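You operate a simulated robot arm through the tools that you are given. There is no shell and no other tool.

Carry out the task below with a simulated robot arm. There is one attempt and no reset: what you move stays moved.

TASK
Date the job card's ticket and lay it in the green tray.
Fine: the ticket that the job card names; ink the black stamp on the pad, one even print, no smudge; put the stamp back. Set down upright: black stamp.
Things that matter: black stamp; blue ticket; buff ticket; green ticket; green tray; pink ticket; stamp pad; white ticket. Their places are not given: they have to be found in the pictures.

Only the result counts: the job must be done as asked and must still hold three seconds after the hand-in. Knocking over, shifting, dropping, spilling or breaking anything else fails it.

THE ROBOT
A 6-joint arm with a two-finger gripper, fixed in place. Base frame: the origin is on the floor under the middle of its stand, x ahead of it, y to its left, z up; the work surface is at about z = 0.88. Readings come in m, rad, newtons and seconds.
It reaches about 1.417 m from its shoulder. Its first joint turns from -2.897 to 2.897 rad. Payload 3.43 kg.
Tool frame: the origin (TCP) lies between the finger pads and is the grasp point; the fingertips stand 0.02 m ahead of it; z points along the fingers, y is the line along which they close. The gripper opens to 0.19 m; its body begins 0.248 m behind the TCP.
Orientation is that of the tool frame in the base frame, as a unit quaternion [w, x, y, z]. With the fingers straight down and closing along the base's y, the tool's x points along the base's -x, its y along +y and its z along -z.

THE INTERFACE
- The arm moves only by the tool drive_tool. Its argument "steps" is a list of rows, each a list of 3 entries, a list of its own where there are three numbers: the shift along the base's x, y, z in units of 30 mm (1.0 is 30 mm), then the turn, a rotation vector about the base's x, y, z in units of 6 degrees (1.0 is 6 degrees), then the gripper command, from -1 (fully open) to 1 (shut), values between in proportion. In form: [[[dx, dy, dz], [ax, ay, az], fingers], ...]. A call has 1 to 20 rows; each row shifts and turns the commanded pose from where the row before left it. A call with a number of a shift or a turn outside -1 to 1 is refused whole. Each row takes 0.2 s and may step no farther than 0.05 m and 0.15 rad from the row before; otherwise, or with a gripper value out of range, the whole call is refused. Where a pose cannot be reached the arm comes as near as it can. A force on the tool above 90 N (or 10 N above the force at the start of the call, whichever is more), or a blocked arm, ends the call early, and 0.2 s more pass. Each finger travels about 0.153 m/s and halts on what it meets, pressing with about 24 N; the grip force reading is that of the motor and also rises with nothing between the fingers. The clock runs only during rows and for 0.2 s after the last one: add rows that do not move to give the fingers time. It gives the time, the measured TCP pose, the force on the tool (base axes), the opening and the grip force at its end, in the units of the frame above (readings bear some noise), with the torque about the TCP (base axes, N m) and any sound that the robot's microphone picked up.
- Cameras (640 x 400 px; columns grow to the right, rows downward): "scene" is fixed at [0.2218, 0.4999, 1.6245]; the picture's right is [-0.80, -0.60, 0.00], its down [-0.31, 0.42, -0.85] and it looks along [0.51, -0.68, -0.52] (base axes); focal length 339 px, centre (320, 200). "wrist" rides on the gripper at [0.07, -0.008, -0.288] in the tool frame; the picture's right is [0.12, 0.99, 0.00], its down [-0.96, 0.12, -0.25] and it looks along [-0.24, 0.03, 0.97] (tool axes); focal length 261 px, centre (320, 200).
- get_image(camera): a new picture of that camera. No time passes.
- raise_lower(by): moves the trunk up (or, below 0, down) by that many m; the arm rides with it, the base frame stays. It gives what a move gives, with no picture.
- measure_at(camera, pixels): for up to 12 pixels [column, row] of the newest picture of that camera ("zoom" is the newest enlarged one), the place [x, y, z] in the base frame of the surface seen there, good to about 0.002 m. No time passes.
- zoom(camera, box): a new picture of the part [left, top, right, bottom] of that camera's present view, enlarged. No time passes.
- sign_off(): hands the job in; it is judged then, once.

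Unless the task says otherwise, let go and move clear before handing in.

The tools are called after "Emit:" as name(argument=value, ...) on one line, values as JSON. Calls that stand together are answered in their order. drive_tool: Moves the arm, as the interface text tells. Its arguments: {"type":"object","properties":{"steps":{"type":"array"}},"required":["steps"]} The other tools are called the same way: raise_lower (by) moves the trunk up or down; get_image (camera) takes a picture; measure_at (camera, pixels) gives the place of the surface under pixels of a picture; zoom (camera, box) takes an enlarged picture of a part of a camera's view; sign_off () hands the job in.

At the start:

```text
time_s: 0.0
tool_pos: [0.6123, -0.5261, 1.2297]
tcp_rot: [0.0, -0.001, 1.0, 0.0]
contact_force: [-0.5, -0.4, 0.2]
ft_torque: [-0.01, 0.02, -0.01]
grip_width: 0.1899
finger_force: 0.0
trunk travel left (down, up): [-0.35, 0.09]
```

scene: 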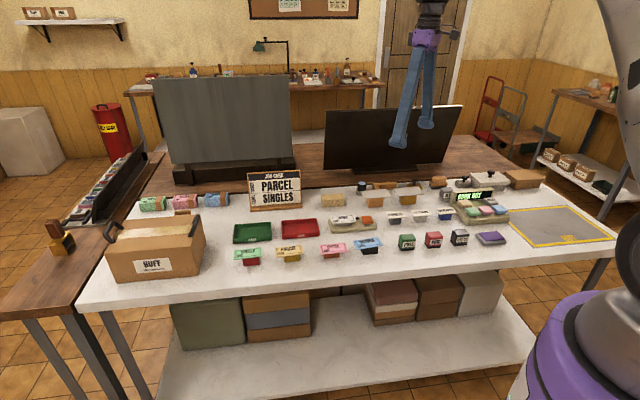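
wrist: 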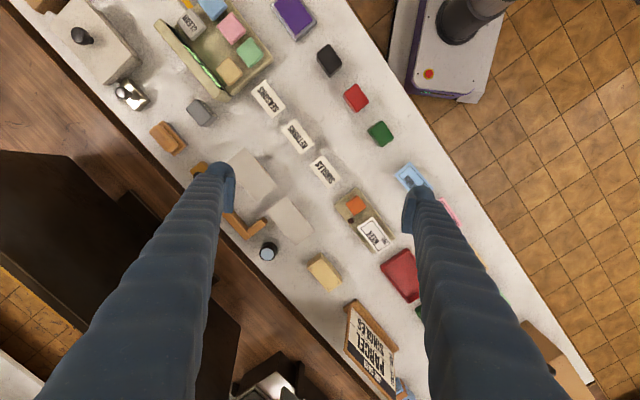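

The scene shows a job card near (275,190) reading "PARCEL SINGLES", with stamps, tickets and trays along the bench. I'll zoom in to read the labels.

Emit:
zoom(camera="scene", box=[220, 160, 380, 270])

Emit:
zoom(camera="scene", box=[370, 160, 530, 260])

Emit:
zoom(camera="scene", box=[100, 160, 260, 280])

Emit:
zoom(camera="wrist", box=[240, 60, 480, 220])

```text
3.64 times, centred on (300, 215) of scene
```

zoom: 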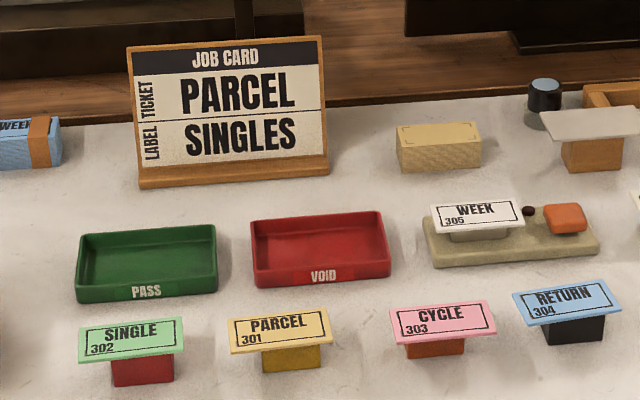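

```text
4.00 times, centred on (450, 210) of scene
```

zoom: 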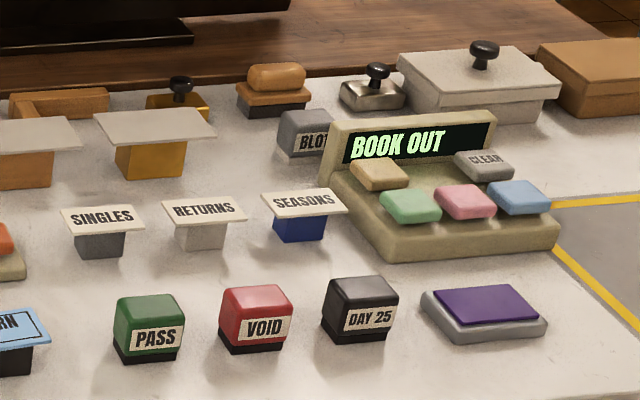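

```text
3.33 times, centred on (180, 220) of scene
```

zoom: 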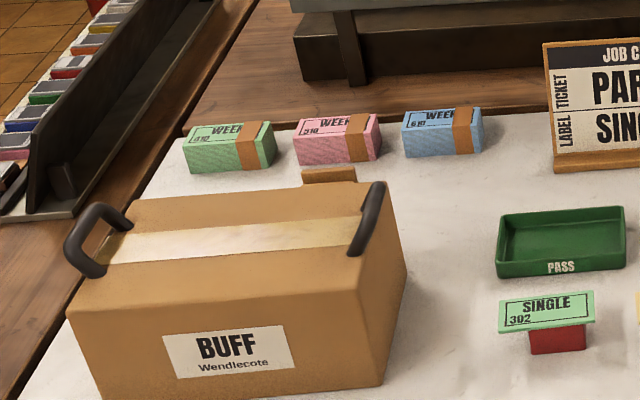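

```text
2.50 times, centred on (360, 140) of wrist
```

zoom: 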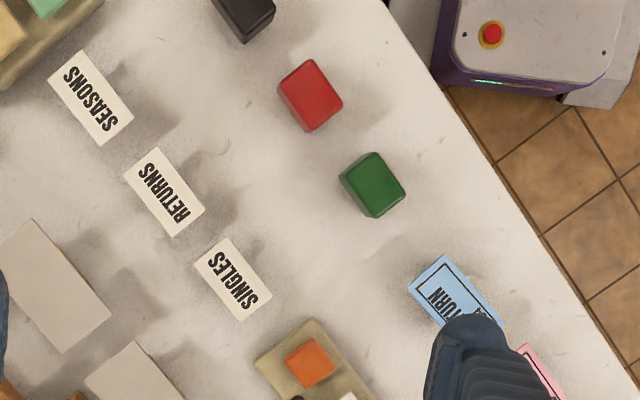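

The job card reads TICKET: PARCEL, and the matching one is the buff ticket "PARCEL 301" on the yellow block at about (290,250). The black stamp "DAY 25" is at (459,238) and the purple pad at (491,238). Next I'll measure these.

Emit:
measure_at(camera="scene", pixels=[[459, 232], [453, 231], [466, 231], [459, 240], [491, 236], [481, 233], [500, 242], [502, 234], [482, 240], [470, 250]])

Emit:
zoom(camera="scene", box=[430, 215, 526, 275])

```text
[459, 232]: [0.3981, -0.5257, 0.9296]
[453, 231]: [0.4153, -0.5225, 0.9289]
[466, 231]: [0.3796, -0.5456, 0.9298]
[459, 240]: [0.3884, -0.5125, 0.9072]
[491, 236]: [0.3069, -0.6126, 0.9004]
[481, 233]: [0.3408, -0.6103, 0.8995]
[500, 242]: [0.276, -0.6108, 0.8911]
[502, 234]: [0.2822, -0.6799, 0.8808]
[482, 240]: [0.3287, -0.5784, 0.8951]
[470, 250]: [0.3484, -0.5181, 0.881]
```

```text
6.67 times, centred on (478, 245) of scene
```

zoom: 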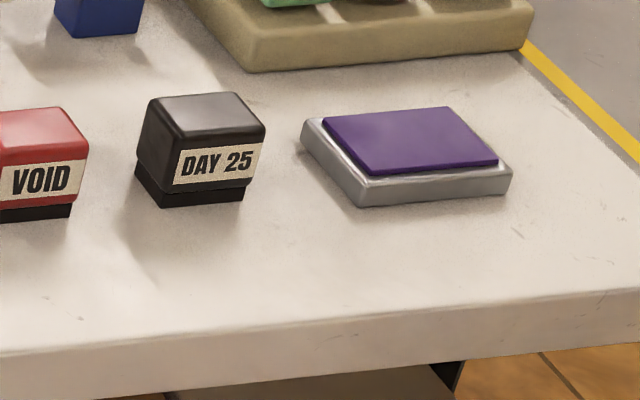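

The stamp top is at about z 0.93 and the pad top at about z 0.90. I'll get finer measurements from zoomed views, starting with the wrist view of the stamp and pad.

Emit:
zoom(camera="wrist", box=[260, 0, 420, 100])

```text
4.00 times, centred on (340, 50) of wrist
```

zoom: 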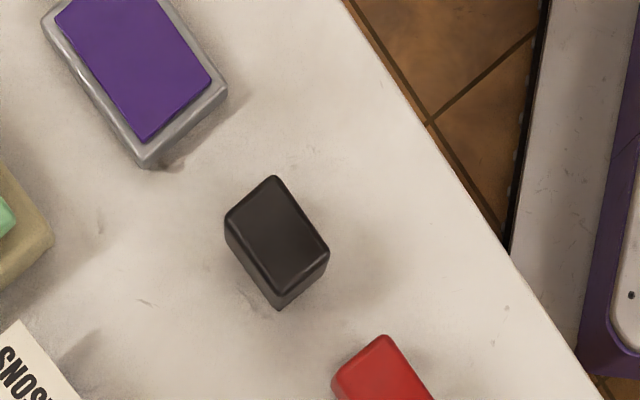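

Emit:
measure_at(camera="zoom", pixels=[[274, 180], [230, 217], [323, 250], [280, 290], [277, 234], [72, 12], [208, 84], [148, 136], [141, 70], [279, 306], [180, 5], [225, 92]])

Emit:
zoom(camera="scene", box=[265, 232, 329, 272])

```text
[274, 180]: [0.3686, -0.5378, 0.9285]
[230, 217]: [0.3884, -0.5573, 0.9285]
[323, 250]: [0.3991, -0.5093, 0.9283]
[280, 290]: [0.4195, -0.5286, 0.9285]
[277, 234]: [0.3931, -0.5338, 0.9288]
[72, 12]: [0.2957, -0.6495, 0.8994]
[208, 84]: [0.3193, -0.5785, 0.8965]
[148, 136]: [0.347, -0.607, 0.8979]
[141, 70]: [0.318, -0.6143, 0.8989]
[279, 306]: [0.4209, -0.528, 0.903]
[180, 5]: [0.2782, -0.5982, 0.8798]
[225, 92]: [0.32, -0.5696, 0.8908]
```

```text
10.00 times, centred on (297, 252) of scene
```

zoom: 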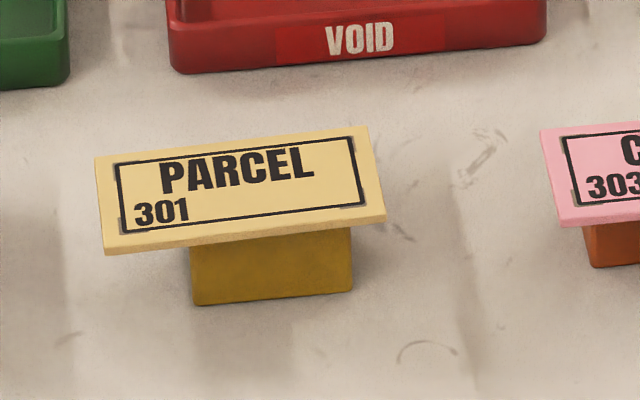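

The black stamp's centre is about (0.394, -0.533), with its long side about 43° from x. I'll measure the buff ticket in the current zoom.

Emit:
measure_at(camera="zoom", pixels=[[98, 162], [366, 130], [384, 217], [108, 250], [240, 190], [195, 300], [350, 288], [352, 240], [196, 255], [270, 280], [300, 215], [150, 180]])

Emit:
zoom(camera="scene", box=[220, 205, 332, 275])

```text
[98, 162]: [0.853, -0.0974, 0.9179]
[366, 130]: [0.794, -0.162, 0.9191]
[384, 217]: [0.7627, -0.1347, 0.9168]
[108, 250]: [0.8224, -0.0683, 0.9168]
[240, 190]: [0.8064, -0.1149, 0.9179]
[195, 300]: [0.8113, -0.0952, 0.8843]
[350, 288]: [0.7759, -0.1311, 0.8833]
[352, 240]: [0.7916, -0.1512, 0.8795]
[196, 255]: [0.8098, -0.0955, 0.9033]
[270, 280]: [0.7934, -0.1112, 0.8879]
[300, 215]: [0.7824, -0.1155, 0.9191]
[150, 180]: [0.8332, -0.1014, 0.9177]
```

```text
5.71 times, centred on (276, 240) of scene
```

zoom: 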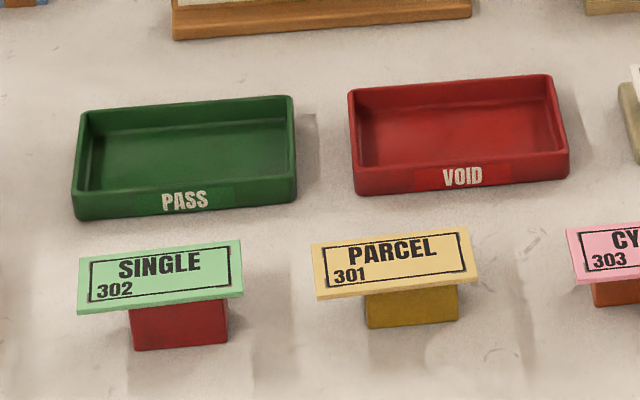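

The ticket is about 88 × 42 mm with its top at z≈0.918, and the block is under it, slightly to the right of its centre. Next I'll measure the green tray and look at the fingertips.

Emit:
measure_at(camera="zoom", pixels=[[80, 112], [292, 97], [295, 180], [75, 197], [106, 112], [276, 105], [280, 172], [105, 186], [185, 150], [75, 215], [296, 198], [185, 180]])

Emit:
zoom(camera="wrist", box=[180, 130, 460, 305])

Emit:
zoom(camera="scene", box=[360, 20, 480, 160])

```text
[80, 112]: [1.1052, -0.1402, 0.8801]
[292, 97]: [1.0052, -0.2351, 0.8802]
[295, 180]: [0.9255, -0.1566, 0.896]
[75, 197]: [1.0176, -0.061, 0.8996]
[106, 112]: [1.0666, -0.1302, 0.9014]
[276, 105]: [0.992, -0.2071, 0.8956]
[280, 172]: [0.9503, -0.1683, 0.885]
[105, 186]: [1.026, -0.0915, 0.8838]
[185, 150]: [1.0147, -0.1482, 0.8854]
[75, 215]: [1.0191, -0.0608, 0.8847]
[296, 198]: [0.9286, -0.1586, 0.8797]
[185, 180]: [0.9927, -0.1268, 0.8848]
```

```text
2.29 times, centred on (320, 218) of wrist
```

zoom: 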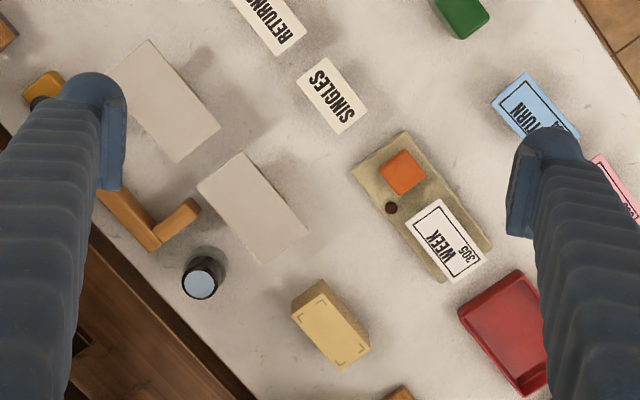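

```text
2.86 times, centred on (420, 90) of scene
```

zoom: 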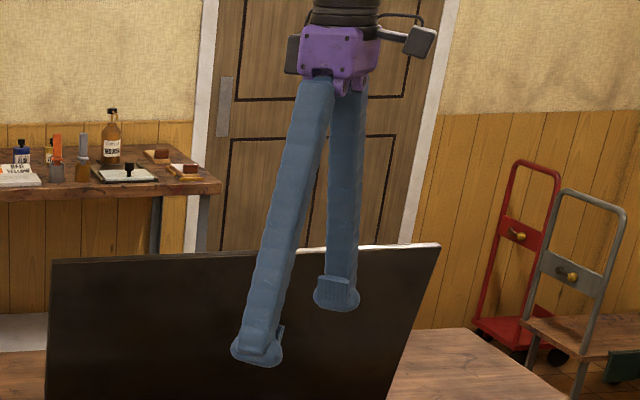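

The fingers look fairly bulky at their tips, in the zoom near (258,350) and (337,295). I'll measure their size before choosing grasps.

Emit:
measure_at(camera="zoom", pixels=[[232, 350], [258, 364], [282, 357], [283, 328], [277, 340], [315, 293], [337, 310], [358, 298], [320, 278], [346, 278], [355, 282], [250, 335]])

Emit:
zoom(camera="scene", box=[380, 105, 444, 155])

```text
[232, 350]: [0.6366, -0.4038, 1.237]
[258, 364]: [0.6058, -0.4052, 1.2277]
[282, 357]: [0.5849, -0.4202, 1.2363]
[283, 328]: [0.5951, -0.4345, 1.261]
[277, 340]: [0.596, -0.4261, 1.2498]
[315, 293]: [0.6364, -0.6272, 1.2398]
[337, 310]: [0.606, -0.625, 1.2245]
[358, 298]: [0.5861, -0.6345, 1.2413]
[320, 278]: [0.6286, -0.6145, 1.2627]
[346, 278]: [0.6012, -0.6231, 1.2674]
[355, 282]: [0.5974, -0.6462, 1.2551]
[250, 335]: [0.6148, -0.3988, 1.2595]
```

```text
8.00 times, centred on (412, 130) of scene
```

zoom: 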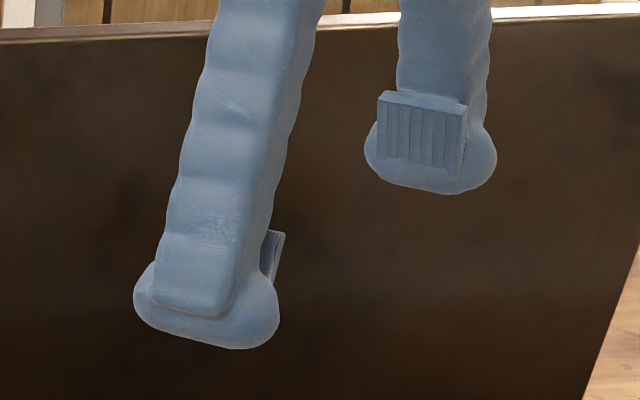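

The tips are bulky, about 3 cm thick and 5 cm wide, so I'll grip the stamp across its narrow side with the fingers in front and behind. I'll move above it, yawing about +44° and partly closing.

Emit:
drive_tool(steps=[[[-0.9, -0.03, -0.6], [0, 0, 0.9], -0.2], [[-0.9, -0.03, -0.6], [0, 0, 0.9], 0.1], [[-0.9, -0.03, -0.6], [0, 0, 0.9], 0.1], [[-0.9, -0.03, -0.6], [0, 0, 0.9], 0.1], [[-0.9, -0.03, -0.6], [0, 0, 0.9], 0.1], [[-0.9, -0.03, -0.6], [0, 0, 0.9], 0.1], [[-0.9, -0.03, -0.6], [0, 0, 0.9], 0.1], [[-0.98, -0.03, -0.6], [0, 0, 0.97], 0.1], [[0, 0, 0], [0, 0, 0], 0.1], [[0, 0, 0], [0, 0, 0], 0.1]])

Emit:
get_image(camera="wrist")

Emit:
get_image(camera="scene")

```text
time_s: 2.2
tool_pos: [0.392, -0.5345, 1.0833]
tcp_rot: [0.0, -0.373, 0.928, 0.0]
contact_force: [0.4, 0.9, 0.2]
ft_torque: [-0.03, 0.0, 0.03]
grip_width: 0.0856
finger_force: 0.1
trunk travel left (down, up): [-0.35, 0.09]
```

```text
taken
```

wrist: 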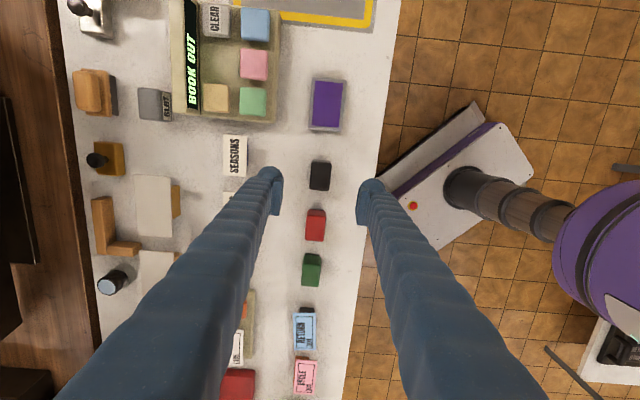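

```text
taken
```

scene: 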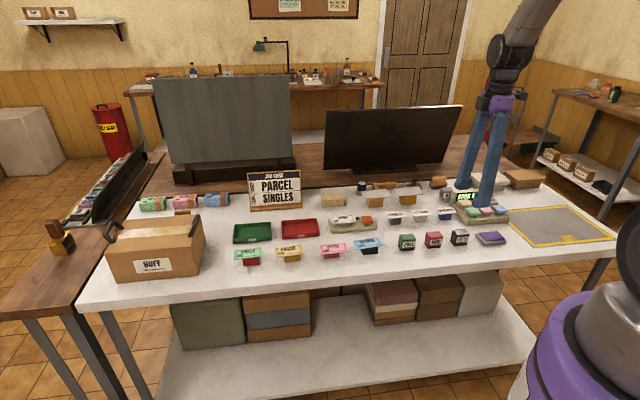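

The tool is over the stamp, seen at (320,176) in the wrist view between the fingers. I'll zoom in to measure the stamp's yaw and the pad precisely.

Emit:
zoom(camera="wrist", box=[280, 60, 376, 200])

Emit:
zoom(camera="wrist", box=[296, 150, 344, 200])

```text
2.86 times, centred on (328, 130) of wrist
```

zoom: 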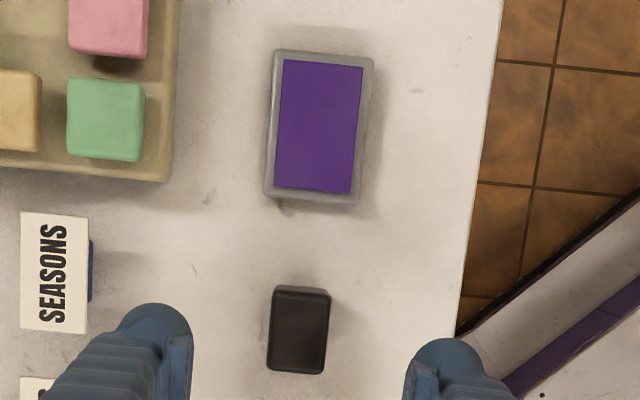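

```text
8.00 times, centred on (320, 175) of wrist
```

zoom: 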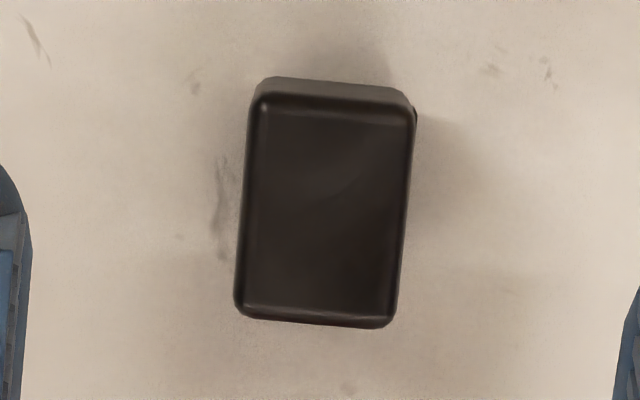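

Emit:
measure_at(camera="zoom", pixels=[[262, 105], [406, 118], [240, 305], [390, 318], [325, 210], [252, 205], [400, 215], [334, 108], [315, 313], [334, 90]])

Emit:
zoom(camera="wrist", box=[300, 65, 360, 140])

```text
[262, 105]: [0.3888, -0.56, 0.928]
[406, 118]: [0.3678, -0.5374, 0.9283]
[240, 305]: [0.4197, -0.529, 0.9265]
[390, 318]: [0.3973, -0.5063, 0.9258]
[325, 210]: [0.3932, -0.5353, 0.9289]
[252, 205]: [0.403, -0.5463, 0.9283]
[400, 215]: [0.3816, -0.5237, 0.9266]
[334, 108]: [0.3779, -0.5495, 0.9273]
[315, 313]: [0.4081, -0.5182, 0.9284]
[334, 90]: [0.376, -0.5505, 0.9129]
```

```text
5.33 times, centred on (330, 102) of wrist
```

zoom: 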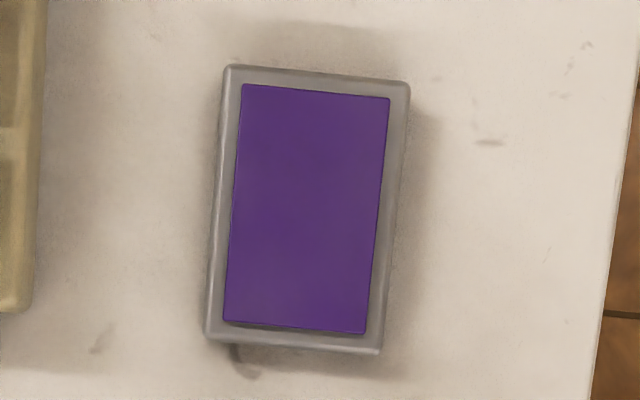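

The stamp's centre is at (0.3937, -0.533) with yaw about 45.3°, its top at z 0.9285. Now I'll measure the pad corners in this zoom.

Emit:
measure_at(camera="zoom", pixels=[[245, 90], [387, 102], [226, 318], [362, 330], [305, 208], [230, 70], [405, 85], [210, 335], [378, 350], [305, 150], [300, 280]])

```text
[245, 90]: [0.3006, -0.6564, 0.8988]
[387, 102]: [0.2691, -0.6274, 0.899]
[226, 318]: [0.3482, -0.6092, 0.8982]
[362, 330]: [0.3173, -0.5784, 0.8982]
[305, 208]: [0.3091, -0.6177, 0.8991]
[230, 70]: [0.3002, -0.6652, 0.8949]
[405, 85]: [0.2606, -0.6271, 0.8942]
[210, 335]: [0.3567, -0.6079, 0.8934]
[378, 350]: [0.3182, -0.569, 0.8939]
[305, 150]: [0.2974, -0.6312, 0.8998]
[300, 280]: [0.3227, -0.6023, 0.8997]
```

The pad centre is (0.309, -0.618) with its top at z 0.899, big enough for the stamp. I'll align over the stamp and descend to just above it.

Emit:
drive_tool(steps=[[[0.057, 0.04, -0.5], [0, 0, 0.25], 0.1], [[0, 0, -0.8], [0, 0, 0], 0.1], [[0, 0, -0.8], [0, 0, 0], 0.1], [[0, 0, -0.8], [0, 0, 0], 0.1], [[0, 0, -0.8], [0, 0, 0], 0.1], [[0, 0, -0.6], [0, 0, 0], 0.1], [[0, 0, 0], [0, 0, 0], 0.1]])

Emit:
get_image(camera="wrist")

Emit:
zoom(camera="scene", box=[420, 160, 520, 260])

```text
time_s: 3.8
tool_pos: [0.3949, -0.5319, 0.956]
tcp_rot: [0.0, -0.383, 0.924, 0.0]
contact_force: [-0.6, 0.7, 0.4]
ft_torque: [0.04, -0.04, 0.0]
grip_width: 0.0854
finger_force: 0.0
trunk travel left (down, up): [-0.35, 0.09]
```

```text
taken
```

wrist: 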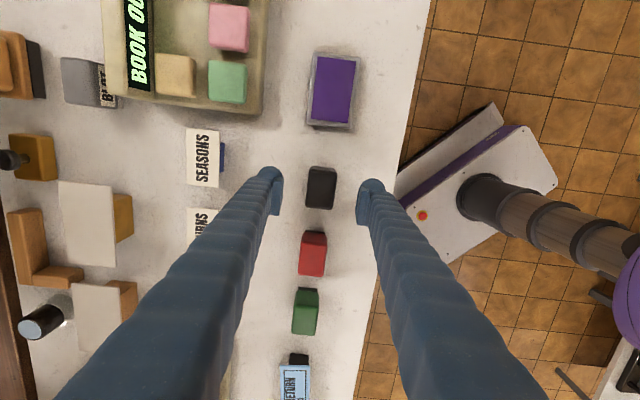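

```text
4.00 times, centred on (470, 210) of scene
```

zoom: 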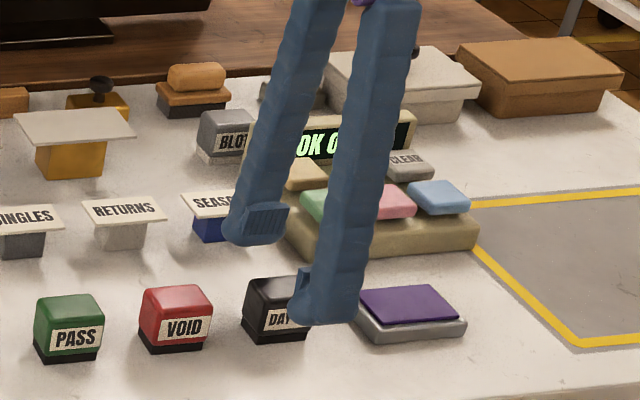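

The fingers straddle the stamp at (321,187). I'll check the centring with a close zoom before descending.

Emit:
zoom(camera="wrist", box=[270, 150, 370, 225])

```text
5.33 times, centred on (320, 188) of wrist
```

zoom: 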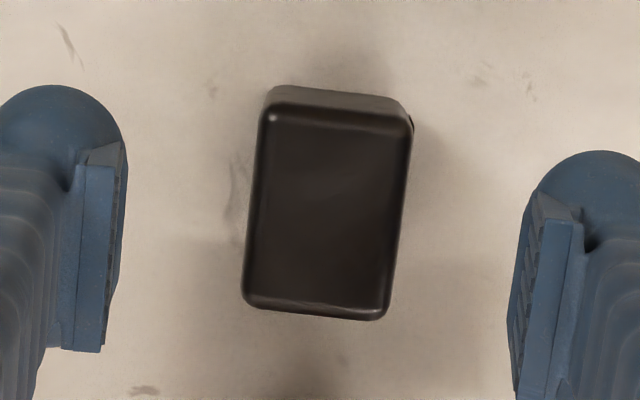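

The stamp is centred to within about 1–2 mm and aligned. I'll descend to z≈0.914 and close gently.

Emit:
drive_tool(steps=[[[-0.05, 0, -0.5], [0, 0, 0], 0.1], [[0, 0, -0.5], [0, 0, 0], 0.1], [[0, 0, -0.4], [0, 0, 0], 0.1], [[0, 0, 0], [0, 0, 0], 0.1], [[0, 0, 0], [0, 0, 0], 0.4], [[0, 0, 0], [0, 0, 0], 0.6], [[0, 0, 0], [0, 0, 0], 0.65], [[0, 0, 0], [0, 0, 0], 0.7], [[0, 0, 0], [0, 0, 0], 0.8], [[0, 0, 0], [0, 0, 0], 1.0], [[0, 0, 0], [0, 0, 0], 1.0]])

Emit:
zoom(camera="wrist", box=[270, 150, 370, 225])

Emit:
zoom(camera="scene", box=[420, 180, 520, 260])

```text
time_s: 6.2
tool_pos: [0.3939, -0.5313, 0.9125]
tcp_rot: [0.001, -0.383, 0.924, 0.0]
contact_force: [-0.6, -0.3, 0.1]
ft_torque: [-0.03, -0.02, 0.02]
grip_width: 0.0348
finger_force: 23.9
trunk travel left (down, up): [-0.35, 0.09]
```

```text
5.33 times, centred on (320, 188) of wrist
```

zoom: 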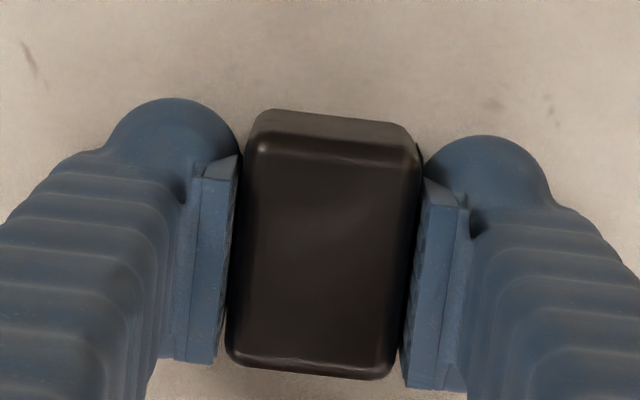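

```text
5.00 times, centred on (470, 220) of scene
```

zoom: 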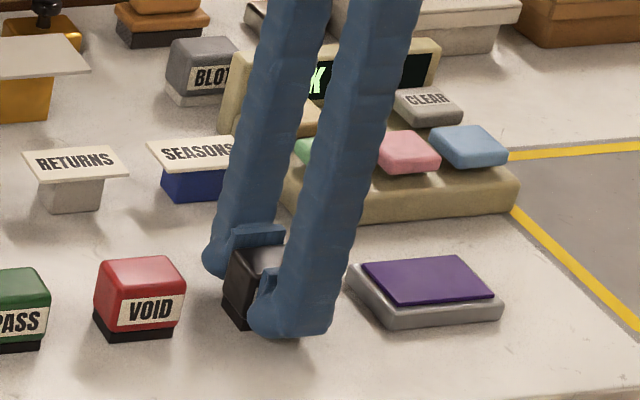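

The stamp is held at 34.8 mm width with 24 N, and its top sits centred at about (320,199). I'll lift it and carry it over the pad.

Emit:
drive_tool(steps=[[[0, 0, 0.3], [0, 0, 0], 1.0], [[0, 0, 0.7], [0, 0, 0], 1.0], [[0, 0, 0.7], [0, 0, 0], 1.0], [[-0.565, -0.565, 0], [0, 0, 0], 1.0], [[-0.565, -0.565, 0], [0, 0, 0], 1.0], [[-0.565, -0.565, 0], [0, 0, 0], 1.0], [[-0.565, -0.565, 0], [0, 0, 0], 1.0], [[-0.57, -0.56, 0], [0, 0, 0], 1.0], [[0, 0, -0.4], [0, 0, 0], 1.0], [[0, 0, 0], [0, 0, 0], 1.0]])

Emit:
get_image(camera="wrist")

Emit:
zoom(camera="scene", box=[430, 180, 530, 260])

```text
time_s: 8.4
tool_pos: [0.3087, -0.6176, 0.9521]
tcp_rot: [0.0, -0.384, 0.923, 0.0]
contact_force: [-0.4, -0.6, -1.9]
ft_torque: [0.05, -0.02, 0.03]
grip_width: 0.0349
finger_force: 24.1
trunk travel left (down, up): [-0.35, 0.09]
```

```text
taken
```

wrist: 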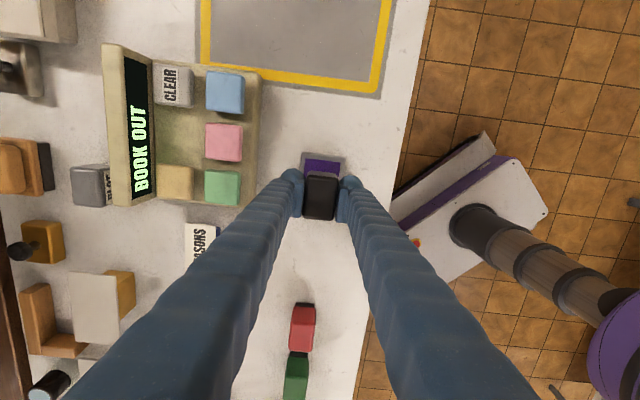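

```text
5.00 times, centred on (480, 220) of scene
```

zoom: 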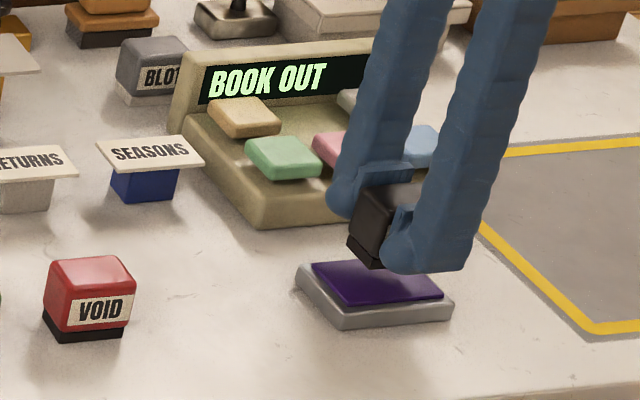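

The stamp hangs over the purple pad, with about 20 mm left to go. I'll lower to just above contact and then in small steps while watching the force.

Emit:
drive_tool(steps=[[[0, 0, -0.25], [0, 0, 0], 1.0], [[0, 0, -0.25], [0, 0, 0], 1.0], [[0, 0, -0.05], [0, 0, 0], 1.0], [[0, 0, -0.05], [0, 0, 0], 1.0], [[0, 0, 0], [0, 0, 0], 1.0]])

```text
time_s: 9.6
tool_pos: [0.3085, -0.6173, 0.9342]
tcp_rot: [0.0, -0.383, 0.924, 0.0]
contact_force: [1.3, -0.4, -0.6]
ft_torque: [0.03, 0.0, 0.0]
grip_width: 0.035
finger_force: 23.6
trunk travel left (down, up): [-0.35, 0.09]
```

The z force went from -1.9 to -0.6 N, so contact is close. I'll continue in 1 mm steps.

Emit:
drive_tool(steps=[[[0, 0, -0.035], [0, 0, 0], 1.0], [[0, 0, -0.035], [0, 0, 0], 1.0], [[0, 0, 0], [0, 0, 0], 1.0]])

```text
time_s: 10.4
tool_pos: [0.3084, -0.6184, 0.9323]
tcp_rot: [0.0, -0.383, 0.924, 0.0]
contact_force: [0.8, -0.1, 2.6]
ft_torque: [0.01, 0.0, -0.01]
grip_width: 0.0348
finger_force: 23.7
trunk travel left (down, up): [-0.35, 0.09]
```

Contact is made, about 4.5 N net. I'll press slightly more for good inking and hold.

Emit:
drive_tool(steps=[[[0, 0, -0.03], [0, 0, 0], 1.0], [[0, 0, 0], [0, 0, 0], 1.0], [[0, 0, 0], [0, 0, 0], 1.0]])

```text
time_s: 11.2
tool_pos: [0.308, -0.6181, 0.9322]
tcp_rot: [-0.001, -0.383, 0.924, -0.001]
contact_force: [2.1, 0.8, 18.4]
ft_torque: [0.05, -0.04, 0.0]
grip_width: 0.0349
finger_force: 23.6
trunk travel left (down, up): [-0.35, 0.09]
```

It pressed at about 20 N with negligible torque, which is plenty for inking. I'll lift straight up and check the stamp and pad.

Emit:
drive_tool(steps=[[[0, 0, 0.2], [0, 0, 0], 1.0], [[0, 0, 0.5], [0, 0, 0], 1.0], [[0, 0, 0.8], [0, 0, 0], 1.0], [[0, 0, 0.8], [0, 0, 0], 1.0], [[0, 0, 0], [0, 0, 0], 1.0]])

Emit:
zoom(camera="scene", box=[430, 170, 530, 260])

Emit:
zoom(camera="wrist", box=[270, 130, 370, 225])

```text
time_s: 12.4
tool_pos: [0.308, -0.6181, 0.9993]
tcp_rot: [0.001, -0.384, 0.923, 0.0]
contact_force: [-0.3, -0.6, -0.9]
ft_torque: [0.01, 0.0, 0.0]
grip_width: 0.0349
finger_force: 24.1
trunk travel left (down, up): [-0.35, 0.09]
```

```text
4.44 times, centred on (480, 215) of scene
```

zoom: 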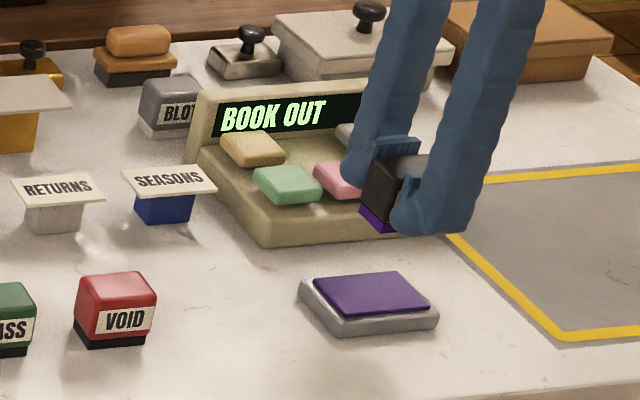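

```text
4.21 times, centred on (320, 178) of wrist
```

zoom: 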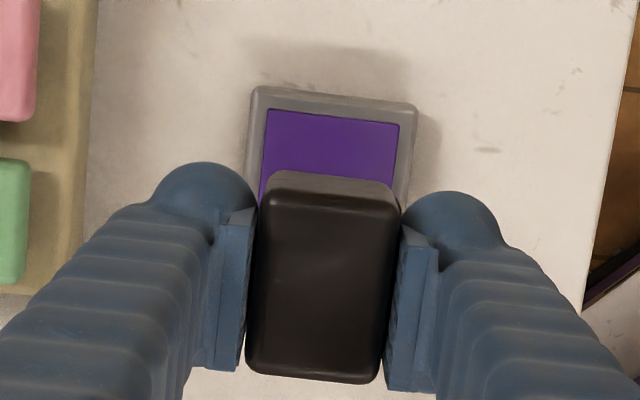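

The die under the stamp is now purple, so it is inked. I'll raise it a little and carry it to just beyond the buff ticket so the wrist camera can see the ticket.

Emit:
drive_tool(steps=[[[0.3, 0.3, 0.5], [0, 0, 0], 1.0], [[0.7, 0.7, 0.5], [0, 0, 0], 1.0], [[1, 1, 0], [0, 0, 0], 1.0], [[1, 1, 0], [0, 0, 0], 1.0], [[1, 1, 0], [0, 0, 0], 1.0], [[1, 1, 0], [0, 0, 0], 1.0], [[1, 1, 0], [0, 0, 0], 1.0], [[1, 1, 0], [0, 0, 0], 1.0], [[1, 1, 0], [0, 0, 0], 1.0], [[1, 1, 0], [0, 0, 0], 1.0], [[1, 1, 0], [0, 0, 0], 1.0], [[1, 1, 0], [0, 0, 0], 1.0], [[1, 1, 0], [0, 0, 0], 1.0], [[1, 1, 0], [0, 0, 0], 1.0], [[1, 1, 0], [0, 0, 0], 1.0], [[1, 1, 0], [0, 0, 0], 1.0], [[1, 1, 0], [0, 0, 0], 1.0], [[1, 1, 0], [0, 0, 0], 1.0], [[1, 1, 0], [0, 0, 0], 1.0], [[0.8, 0.8, 0], [0, 0, 0], 1.0]])

Emit:
get_image(camera="wrist")

Emit:
get_image(camera="scene")

```text
time_s: 16.6
tool_pos: [0.876, -0.0511, 1.0284]
tcp_rot: [-0.001, -0.384, 0.923, 0.001]
contact_force: [0.3, 0.3, -0.6]
ft_torque: [-0.05, 0.04, -0.01]
grip_width: 0.0349
finger_force: 24.5
trunk travel left (down, up): [-0.35, 0.09]
```

```text
taken
```

wrist: 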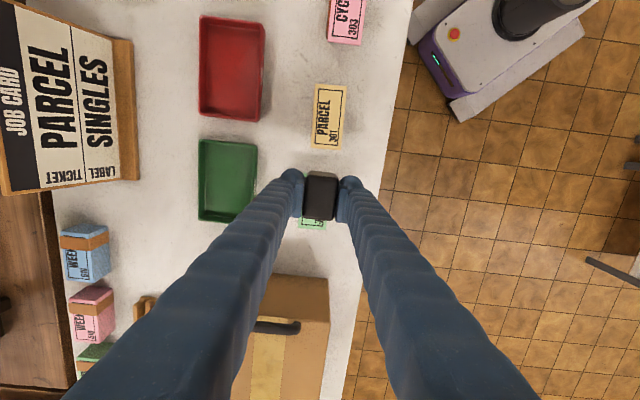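

```text
taken
```

scene: 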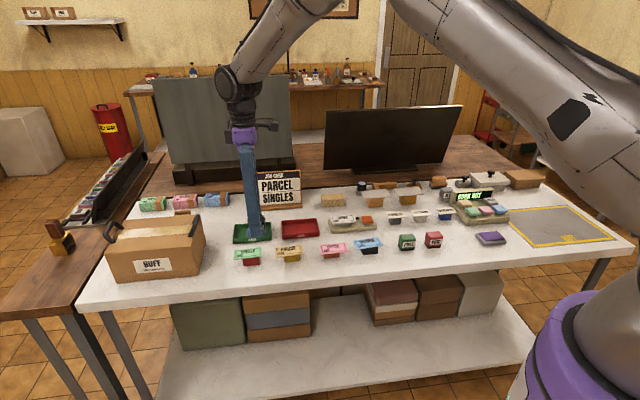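

The buff ticket is visible in the wrist view at (328,118). I'll zoom in there and measure its corners and yaw.

Emit:
zoom(camera="wrist", box=[280, 75, 376, 155])

```text
5.00 times, centred on (328, 115) of wrist
```

zoom: 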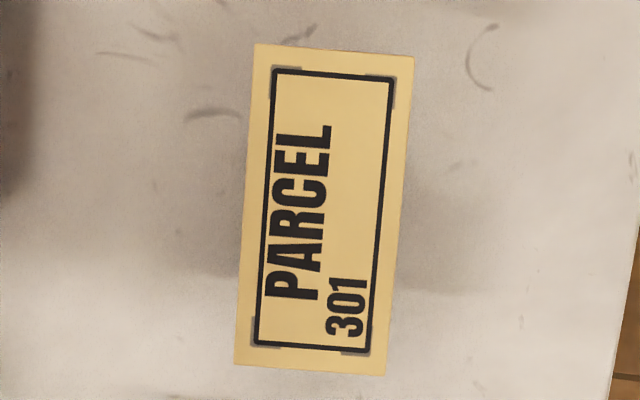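

Emit:
measure_at(camera="zoom", pixels=[[258, 48], [411, 58], [238, 360], [383, 371], [275, 72], [394, 82], [258, 342], [366, 350], [324, 210], [247, 205], [396, 215], [340, 130]])

Emit:
measure_at(camera="wrist", pixels=[[202, 20], [262, 24], [202, 142], [256, 146], [199, 216], [248, 221], [228, 180], [208, 150], [248, 152], [206, 210], [240, 215], [228, 150]])

```text
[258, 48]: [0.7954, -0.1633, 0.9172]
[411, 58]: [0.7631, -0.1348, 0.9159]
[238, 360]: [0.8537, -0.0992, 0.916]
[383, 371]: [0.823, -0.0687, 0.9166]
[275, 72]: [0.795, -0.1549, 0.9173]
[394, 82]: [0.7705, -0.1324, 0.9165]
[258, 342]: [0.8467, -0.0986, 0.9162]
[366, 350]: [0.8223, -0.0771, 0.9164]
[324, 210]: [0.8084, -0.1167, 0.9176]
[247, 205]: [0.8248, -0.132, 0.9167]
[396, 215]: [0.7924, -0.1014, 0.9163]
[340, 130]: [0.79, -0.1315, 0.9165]
```

```text
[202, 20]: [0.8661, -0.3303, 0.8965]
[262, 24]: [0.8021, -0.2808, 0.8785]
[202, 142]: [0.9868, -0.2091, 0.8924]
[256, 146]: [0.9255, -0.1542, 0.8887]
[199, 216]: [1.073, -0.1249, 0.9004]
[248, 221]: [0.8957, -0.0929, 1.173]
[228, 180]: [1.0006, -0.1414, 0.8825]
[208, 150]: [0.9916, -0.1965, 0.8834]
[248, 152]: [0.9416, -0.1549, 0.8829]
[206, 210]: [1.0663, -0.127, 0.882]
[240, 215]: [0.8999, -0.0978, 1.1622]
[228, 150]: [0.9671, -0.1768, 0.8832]
```

The ticket centre is (0.809, -0.1165) with yaw about 47.5°. I'll rotate +2.5° to match it and move above the part of the ticket the block supports, staying high.

Emit:
drive_tool(steps=[[[-0.5, -0.5, 0], [0, 0, 0.1], 1.0], [[-0.6, -0.6, 0], [0, 0, 0.1], 1.0], [[-0.6, -0.6, 0], [0, 0, 0.1], 1.0], [[-0.57, -0.57, 0], [0, 0, 0.12], 1.0], [[0, 0, -0.4], [0, 0, 0], 1.0], [[0, 0, -0.4], [0, 0, 0], 1.0], [[0, 0, 0], [0, 0, 0], 1.0], [[0, 0, 0], [0, 0, 0], 1.0]])

Emit:
zoom(camera="wrist", box=[270, 125, 370, 225])

Emit:
zoom(camera="scene", box=[250, 180, 350, 270])

```text
time_s: 18.4
tool_pos: [0.8036, -0.1205, 1.0062]
tcp_rot: [0.0, -0.405, 0.914, 0.001]
contact_force: [0.2, 0.1, -1.6]
ft_torque: [0.0, -0.03, 0.0]
grip_width: 0.0348
finger_force: 24.1
trunk travel left (down, up): [-0.35, 0.09]
```

```text
4.00 times, centred on (320, 175) of wrist
```

zoom: 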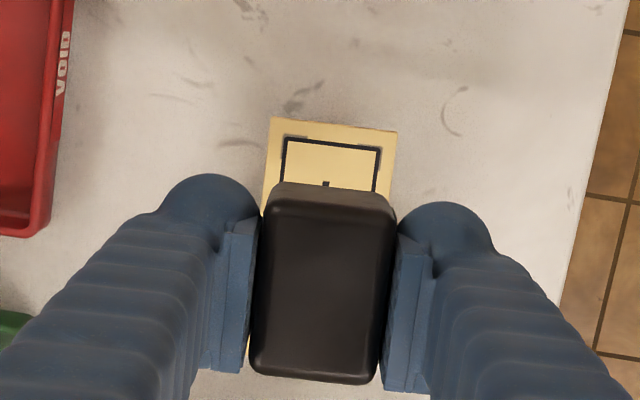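

```text
4.44 times, centred on (300, 225) of scene
```

zoom: 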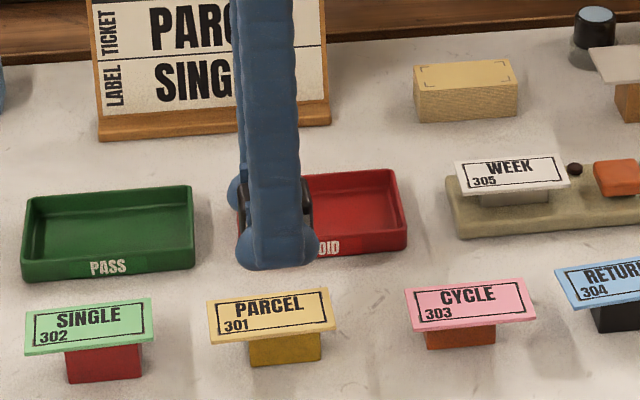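

The yaw now matches (47.8°), and the ticket's right end at (323,156) fits the expected centring within about 1 mm. I'll lower to just above the ticket.

Emit:
drive_tool(steps=[[[0, 0, -0.5], [0, 0, 0], 1.0], [[0, 0, -0.5], [0, 0, 0], 1.0], [[0, 0, -0.4], [0, 0, 0], 1.0], [[0, 0, -0.2], [0, 0, 0], 1.0], [[0, 0, 0], [0, 0, 0], 1.0], [[0, 0, 0], [0, 0, 0], 1.0]])

Emit:
zoom(camera="scene", box=[250, 200, 330, 270])

Emit:
zoom(camera="wrist", box=[280, 140, 360, 230])

```text
time_s: 19.8
tool_pos: [0.8056, -0.1198, 0.9576]
tcp_rot: [0.0, -0.404, 0.915, 0.0]
contact_force: [-0.6, 0.2, -0.9]
ft_torque: [0.01, -0.03, 0.01]
grip_width: 0.0349
finger_force: 23.8
trunk travel left (down, up): [-0.35, 0.09]
```

```text
5.71 times, centred on (290, 235) of scene
```

zoom: 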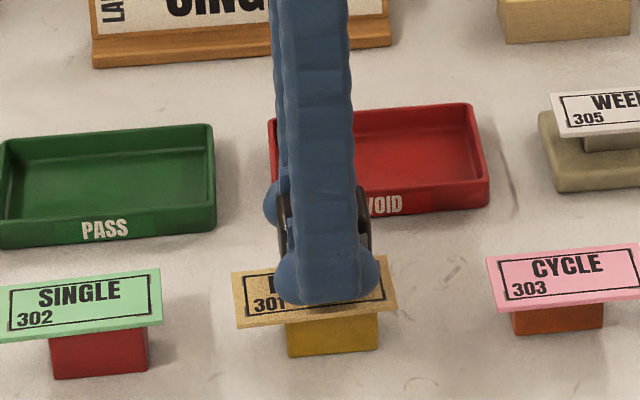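

```text
4.44 times, centred on (320, 185) of wrist
```

zoom: 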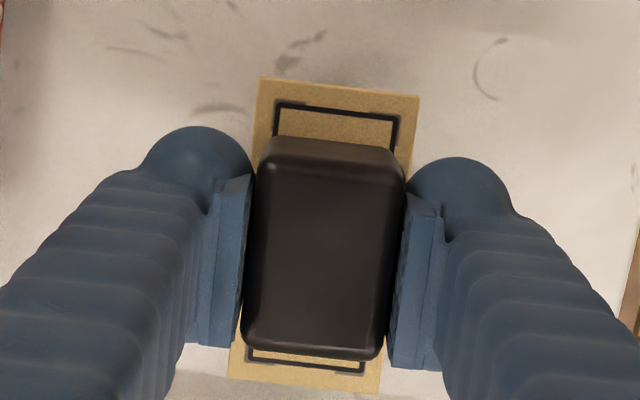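

The stamp sits squarely over the ticket with even margins on both sides, and the edges are parallel within 1°. I'll lower the last ~8 mm in small steps.

Emit:
drive_tool(steps=[[[0, 0, -0.1], [0, 0, 0], 1.0], [[0, 0, -0.08], [0, 0, 0], 1.0], [[0, 0, -0.035], [0, 0, 0], 1.0], [[0, 0, 0], [0, 0, 0], 1.0]])

```text
time_s: 20.8
tool_pos: [0.8045, -0.1199, 0.9523]
tcp_rot: [0.0, -0.403, 0.915, -0.001]
contact_force: [-0.2, 0.0, -1.2]
ft_torque: [-0.02, 0.01, -0.02]
grip_width: 0.0346
finger_force: 23.9
trunk travel left (down, up): [-0.35, 0.09]
```

No contact yet, with about 1.5 mm to go. Two more 1 mm steps.

Emit:
drive_tool(steps=[[[0, 0, -0.035], [0, 0, 0], 1.0], [[0, 0, -0.035], [0, 0, 0], 1.0], [[0, 0, 0], [0, 0, 0], 1.0]])

```text
time_s: 21.6
tool_pos: [0.8058, -0.121, 0.9506]
tcp_rot: [0.0, -0.404, 0.915, 0.0]
contact_force: [0.1, 0.2, 7.1]
ft_torque: [-0.01, 0.03, 0.01]
grip_width: 0.0347
finger_force: 23.9
trunk travel left (down, up): [-0.35, 0.09]
```

Contact is even at about 8.5 N with no torque. I'll press slightly more (~15 N) and hold still.

Emit:
drive_tool(steps=[[[0, 0, -0.015], [0, 0, 0], 1.0], [[0, 0, 0], [0, 0, 0], 1.0], [[0, 0, 0], [0, 0, 0], 1.0]])

```text
time_s: 22.4
tool_pos: [0.805, -0.1209, 0.9489]
tcp_rot: [0.0, -0.404, 0.915, -0.001]
contact_force: [1.6, 0.3, 11.1]
ft_torque: [-0.03, -0.05, 0.02]
grip_width: 0.0349
finger_force: 24.1
trunk travel left (down, up): [-0.35, 0.09]
```

It pressed at about 12–13 N, level and still. I'll lift straight up and inspect the print.

Emit:
drive_tool(steps=[[[0, 0, 0.15], [0, 0, 0], 1.0], [[0, 0, 0.5], [0, 0, 0], 1.0], [[0, 0, 0.8], [0, 0, 0], 1.0], [[0, 0, 0.8], [0, 0, 0], 1.0], [[0, 0, 0.5], [0, 0, 0], 1.0], [[0, 0, 0], [0, 0, 0], 1.0]])

Emit:
zoom(camera="scene", box=[255, 205, 335, 270])

Emit:
get_image(camera="wrist")

```text
time_s: 23.8
tool_pos: [0.8056, -0.121, 1.03]
tcp_rot: [0.0, -0.403, 0.915, 0.0]
contact_force: [0.5, -0.2, -0.5]
ft_torque: [0.03, 0.05, -0.01]
grip_width: 0.0347
finger_force: 23.6
trunk travel left (down, up): [-0.35, 0.09]
```

```text
6.15 times, centred on (295, 238) of scene
```

zoom: 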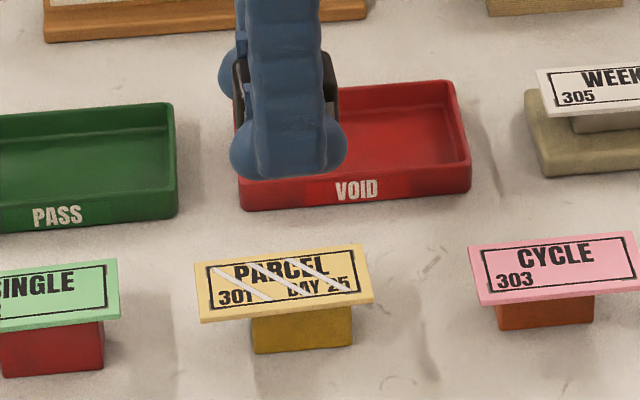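

```text
taken
```

wrist: 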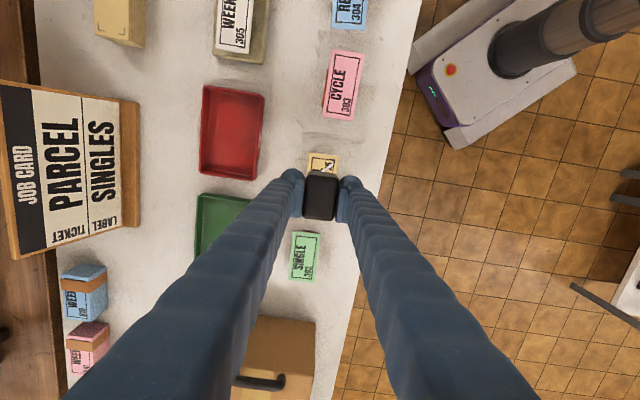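

A "DAY 25" print has appeared on the ticket, along with diagonal pale streaks. I'll look closer to see what these are.

Emit:
zoom(camera="scene", box=[272, 240, 322, 268])

Emit:
zoom(camera="scene", box=[250, 190, 300, 240])

Emit:
zoom(camera="wrist", box=[290, 140, 350, 180])

```text
12.80 times, centred on (297, 254) of scene
```

zoom: 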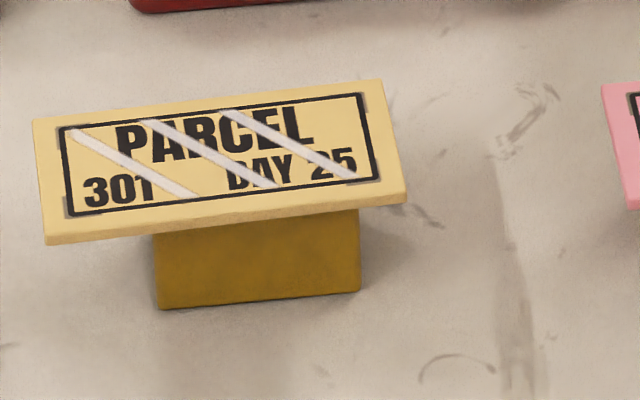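

```text
8.00 times, centred on (275, 215) of scene
```

zoom: 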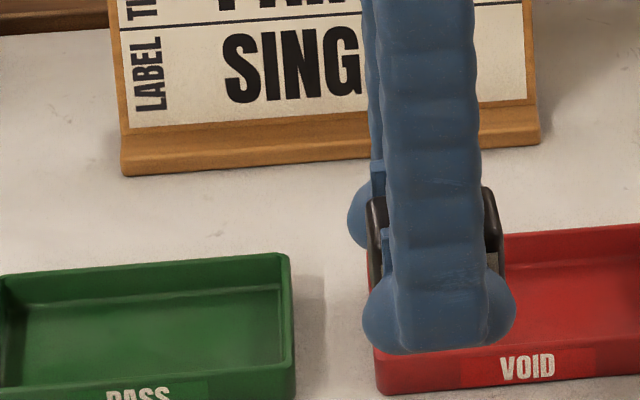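

```text
10.00 times, centred on (320, 160) of wrist
```

zoom: 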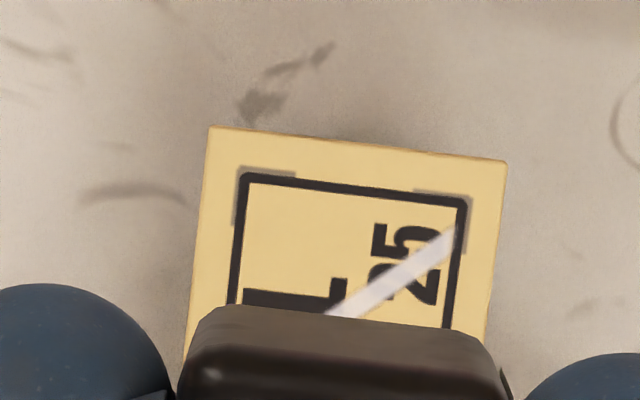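

The print reads "DAY 25", crossed by pale diagonal bands that could be a wet-ink shine or a streak pattern. I'll return the stamp home now and look at the ticket again afterwards.

Emit:
drive_tool(steps=[[[-0.4, -0.4, 0], [0, 0, -0.1], 1.0], [[-0.8, -0.8, 0], [0, 0, -0.1], 1.0], [[-1, -1, 0], [0, 0, -0.1], 1.0], [[-1, -1, 0], [0, 0, -0.12], 1.0], [[-1, -1, 0], [0, 0, 0], 1.0], [[-1, -1, 0], [0, 0, 0], 1.0], [[-1, -1, 0], [0, 0, 0], 1.0], [[-1, -1, 0], [0, 0, 0], 1.0], [[-1, -1, 0], [0, 0, 0], 1.0], [[-1, -1, 0], [0, 0, 0], 1.0], [[-1, -1, 0], [0, 0, 0], 1.0], [[-1, -1, 0], [0, 0, 0], 1.0], [[-1, -1, 0], [0, 0, 0], 1.0], [[-1, -1, 0], [0, 0, 0], 1.0], [[-0.5, -0.51, 0], [0, 0, 0], 1.0], [[0, 0, 0], [0, 0, 0], 1.0], [[0, 0, -0.8], [0, 0, 0], 1.0], [[0, 0, -0.8], [0, 0, 0], 1.0], [[0, 0, -0.8], [0, 0, 0], 1.0], [[0, 0, 0], [0, 0, 0], 1.0]])

Emit:
zoom(camera="scene", box=[265, 232, 329, 272])

Emit:
zoom(camera="scene", box=[420, 180, 520, 260])

Emit:
get_image(camera="wrist")

```text
time_s: 28.0
tool_pos: [0.3917, -0.5337, 0.96]
tcp_rot: [0.0, -0.383, 0.924, 0.0]
contact_force: [0.3, -0.2, -1.7]
ft_torque: [0.06, -0.01, 0.03]
grip_width: 0.0348
finger_force: 23.7
trunk travel left (down, up): [-0.35, 0.09]
```

```text
10.00 times, centred on (297, 252) of scene
```

zoom: 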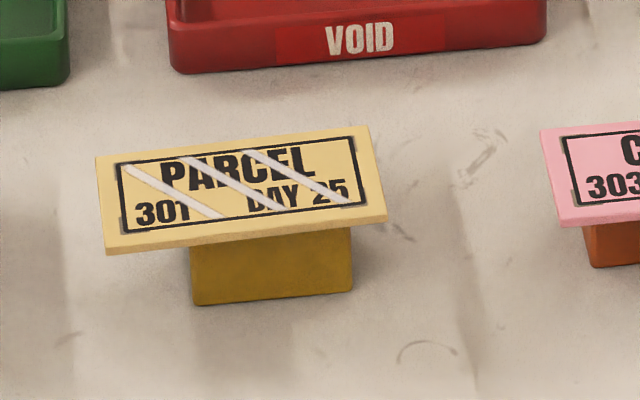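

```text
5.00 times, centred on (470, 220) of scene
```

zoom: 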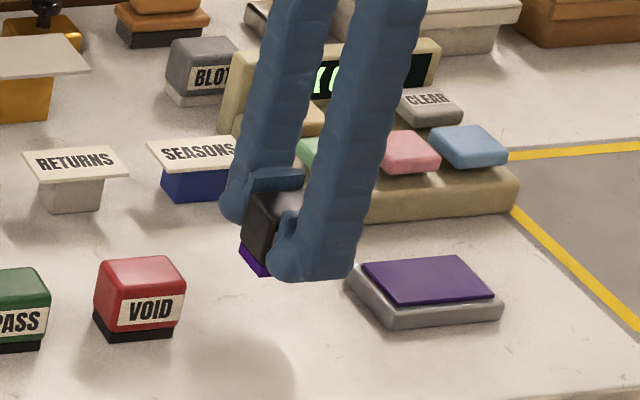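

```text
taken
```

wrist: 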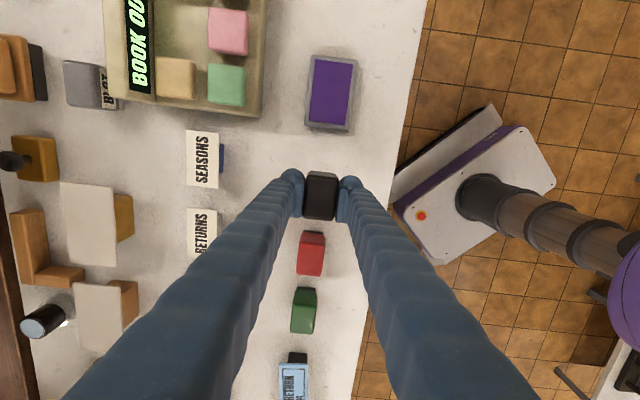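

The bands are still there about 5 s later. I'll set the stamp back down at its home spot first and then watch the ticket for drying.

Emit:
drive_tool(steps=[[[0, 0, -0.5], [0, 0, 0], 1.0], [[0, 0, -0.5], [0, 0, 0], 1.0], [[0, 0, -0.35], [0, 0, 0], 1.0], [[0, 0, -0.1], [0, 0, 0], 1.0], [[0, 0, -0.05], [0, 0, 0], 1.0], [[0, 0, 0], [0, 0, 0], 1.0]])

```text
time_s: 29.4
tool_pos: [0.394, -0.5323, 0.9154]
tcp_rot: [0.0, -0.383, 0.924, 0.0]
contact_force: [-0.8, 0.2, 0.0]
ft_torque: [-0.02, -0.02, -0.02]
grip_width: 0.0346
finger_force: 24.4
trunk travel left (down, up): [-0.35, 0.09]
```

It is nearly at the bench, with about 1.5 mm remaining. I'll take two tiny steps and check for contact.

Emit:
drive_tool(steps=[[[0, 0, -0.03], [0, 0, 0], 1.0], [[0, 0, -0.02], [0, 0, 0], 1.0], [[0, 0, 0], [0, 0, 0], 1.0]])

```text
time_s: 30.2
tool_pos: [0.3932, -0.5319, 0.9136]
tcp_rot: [0.0, -0.383, 0.924, 0.0]
contact_force: [0.7, 0.4, -0.3]
ft_torque: [0.0, 0.0, 0.0]
grip_width: 0.0349
finger_force: 24.3
trunk travel left (down, up): [-0.35, 0.09]
```

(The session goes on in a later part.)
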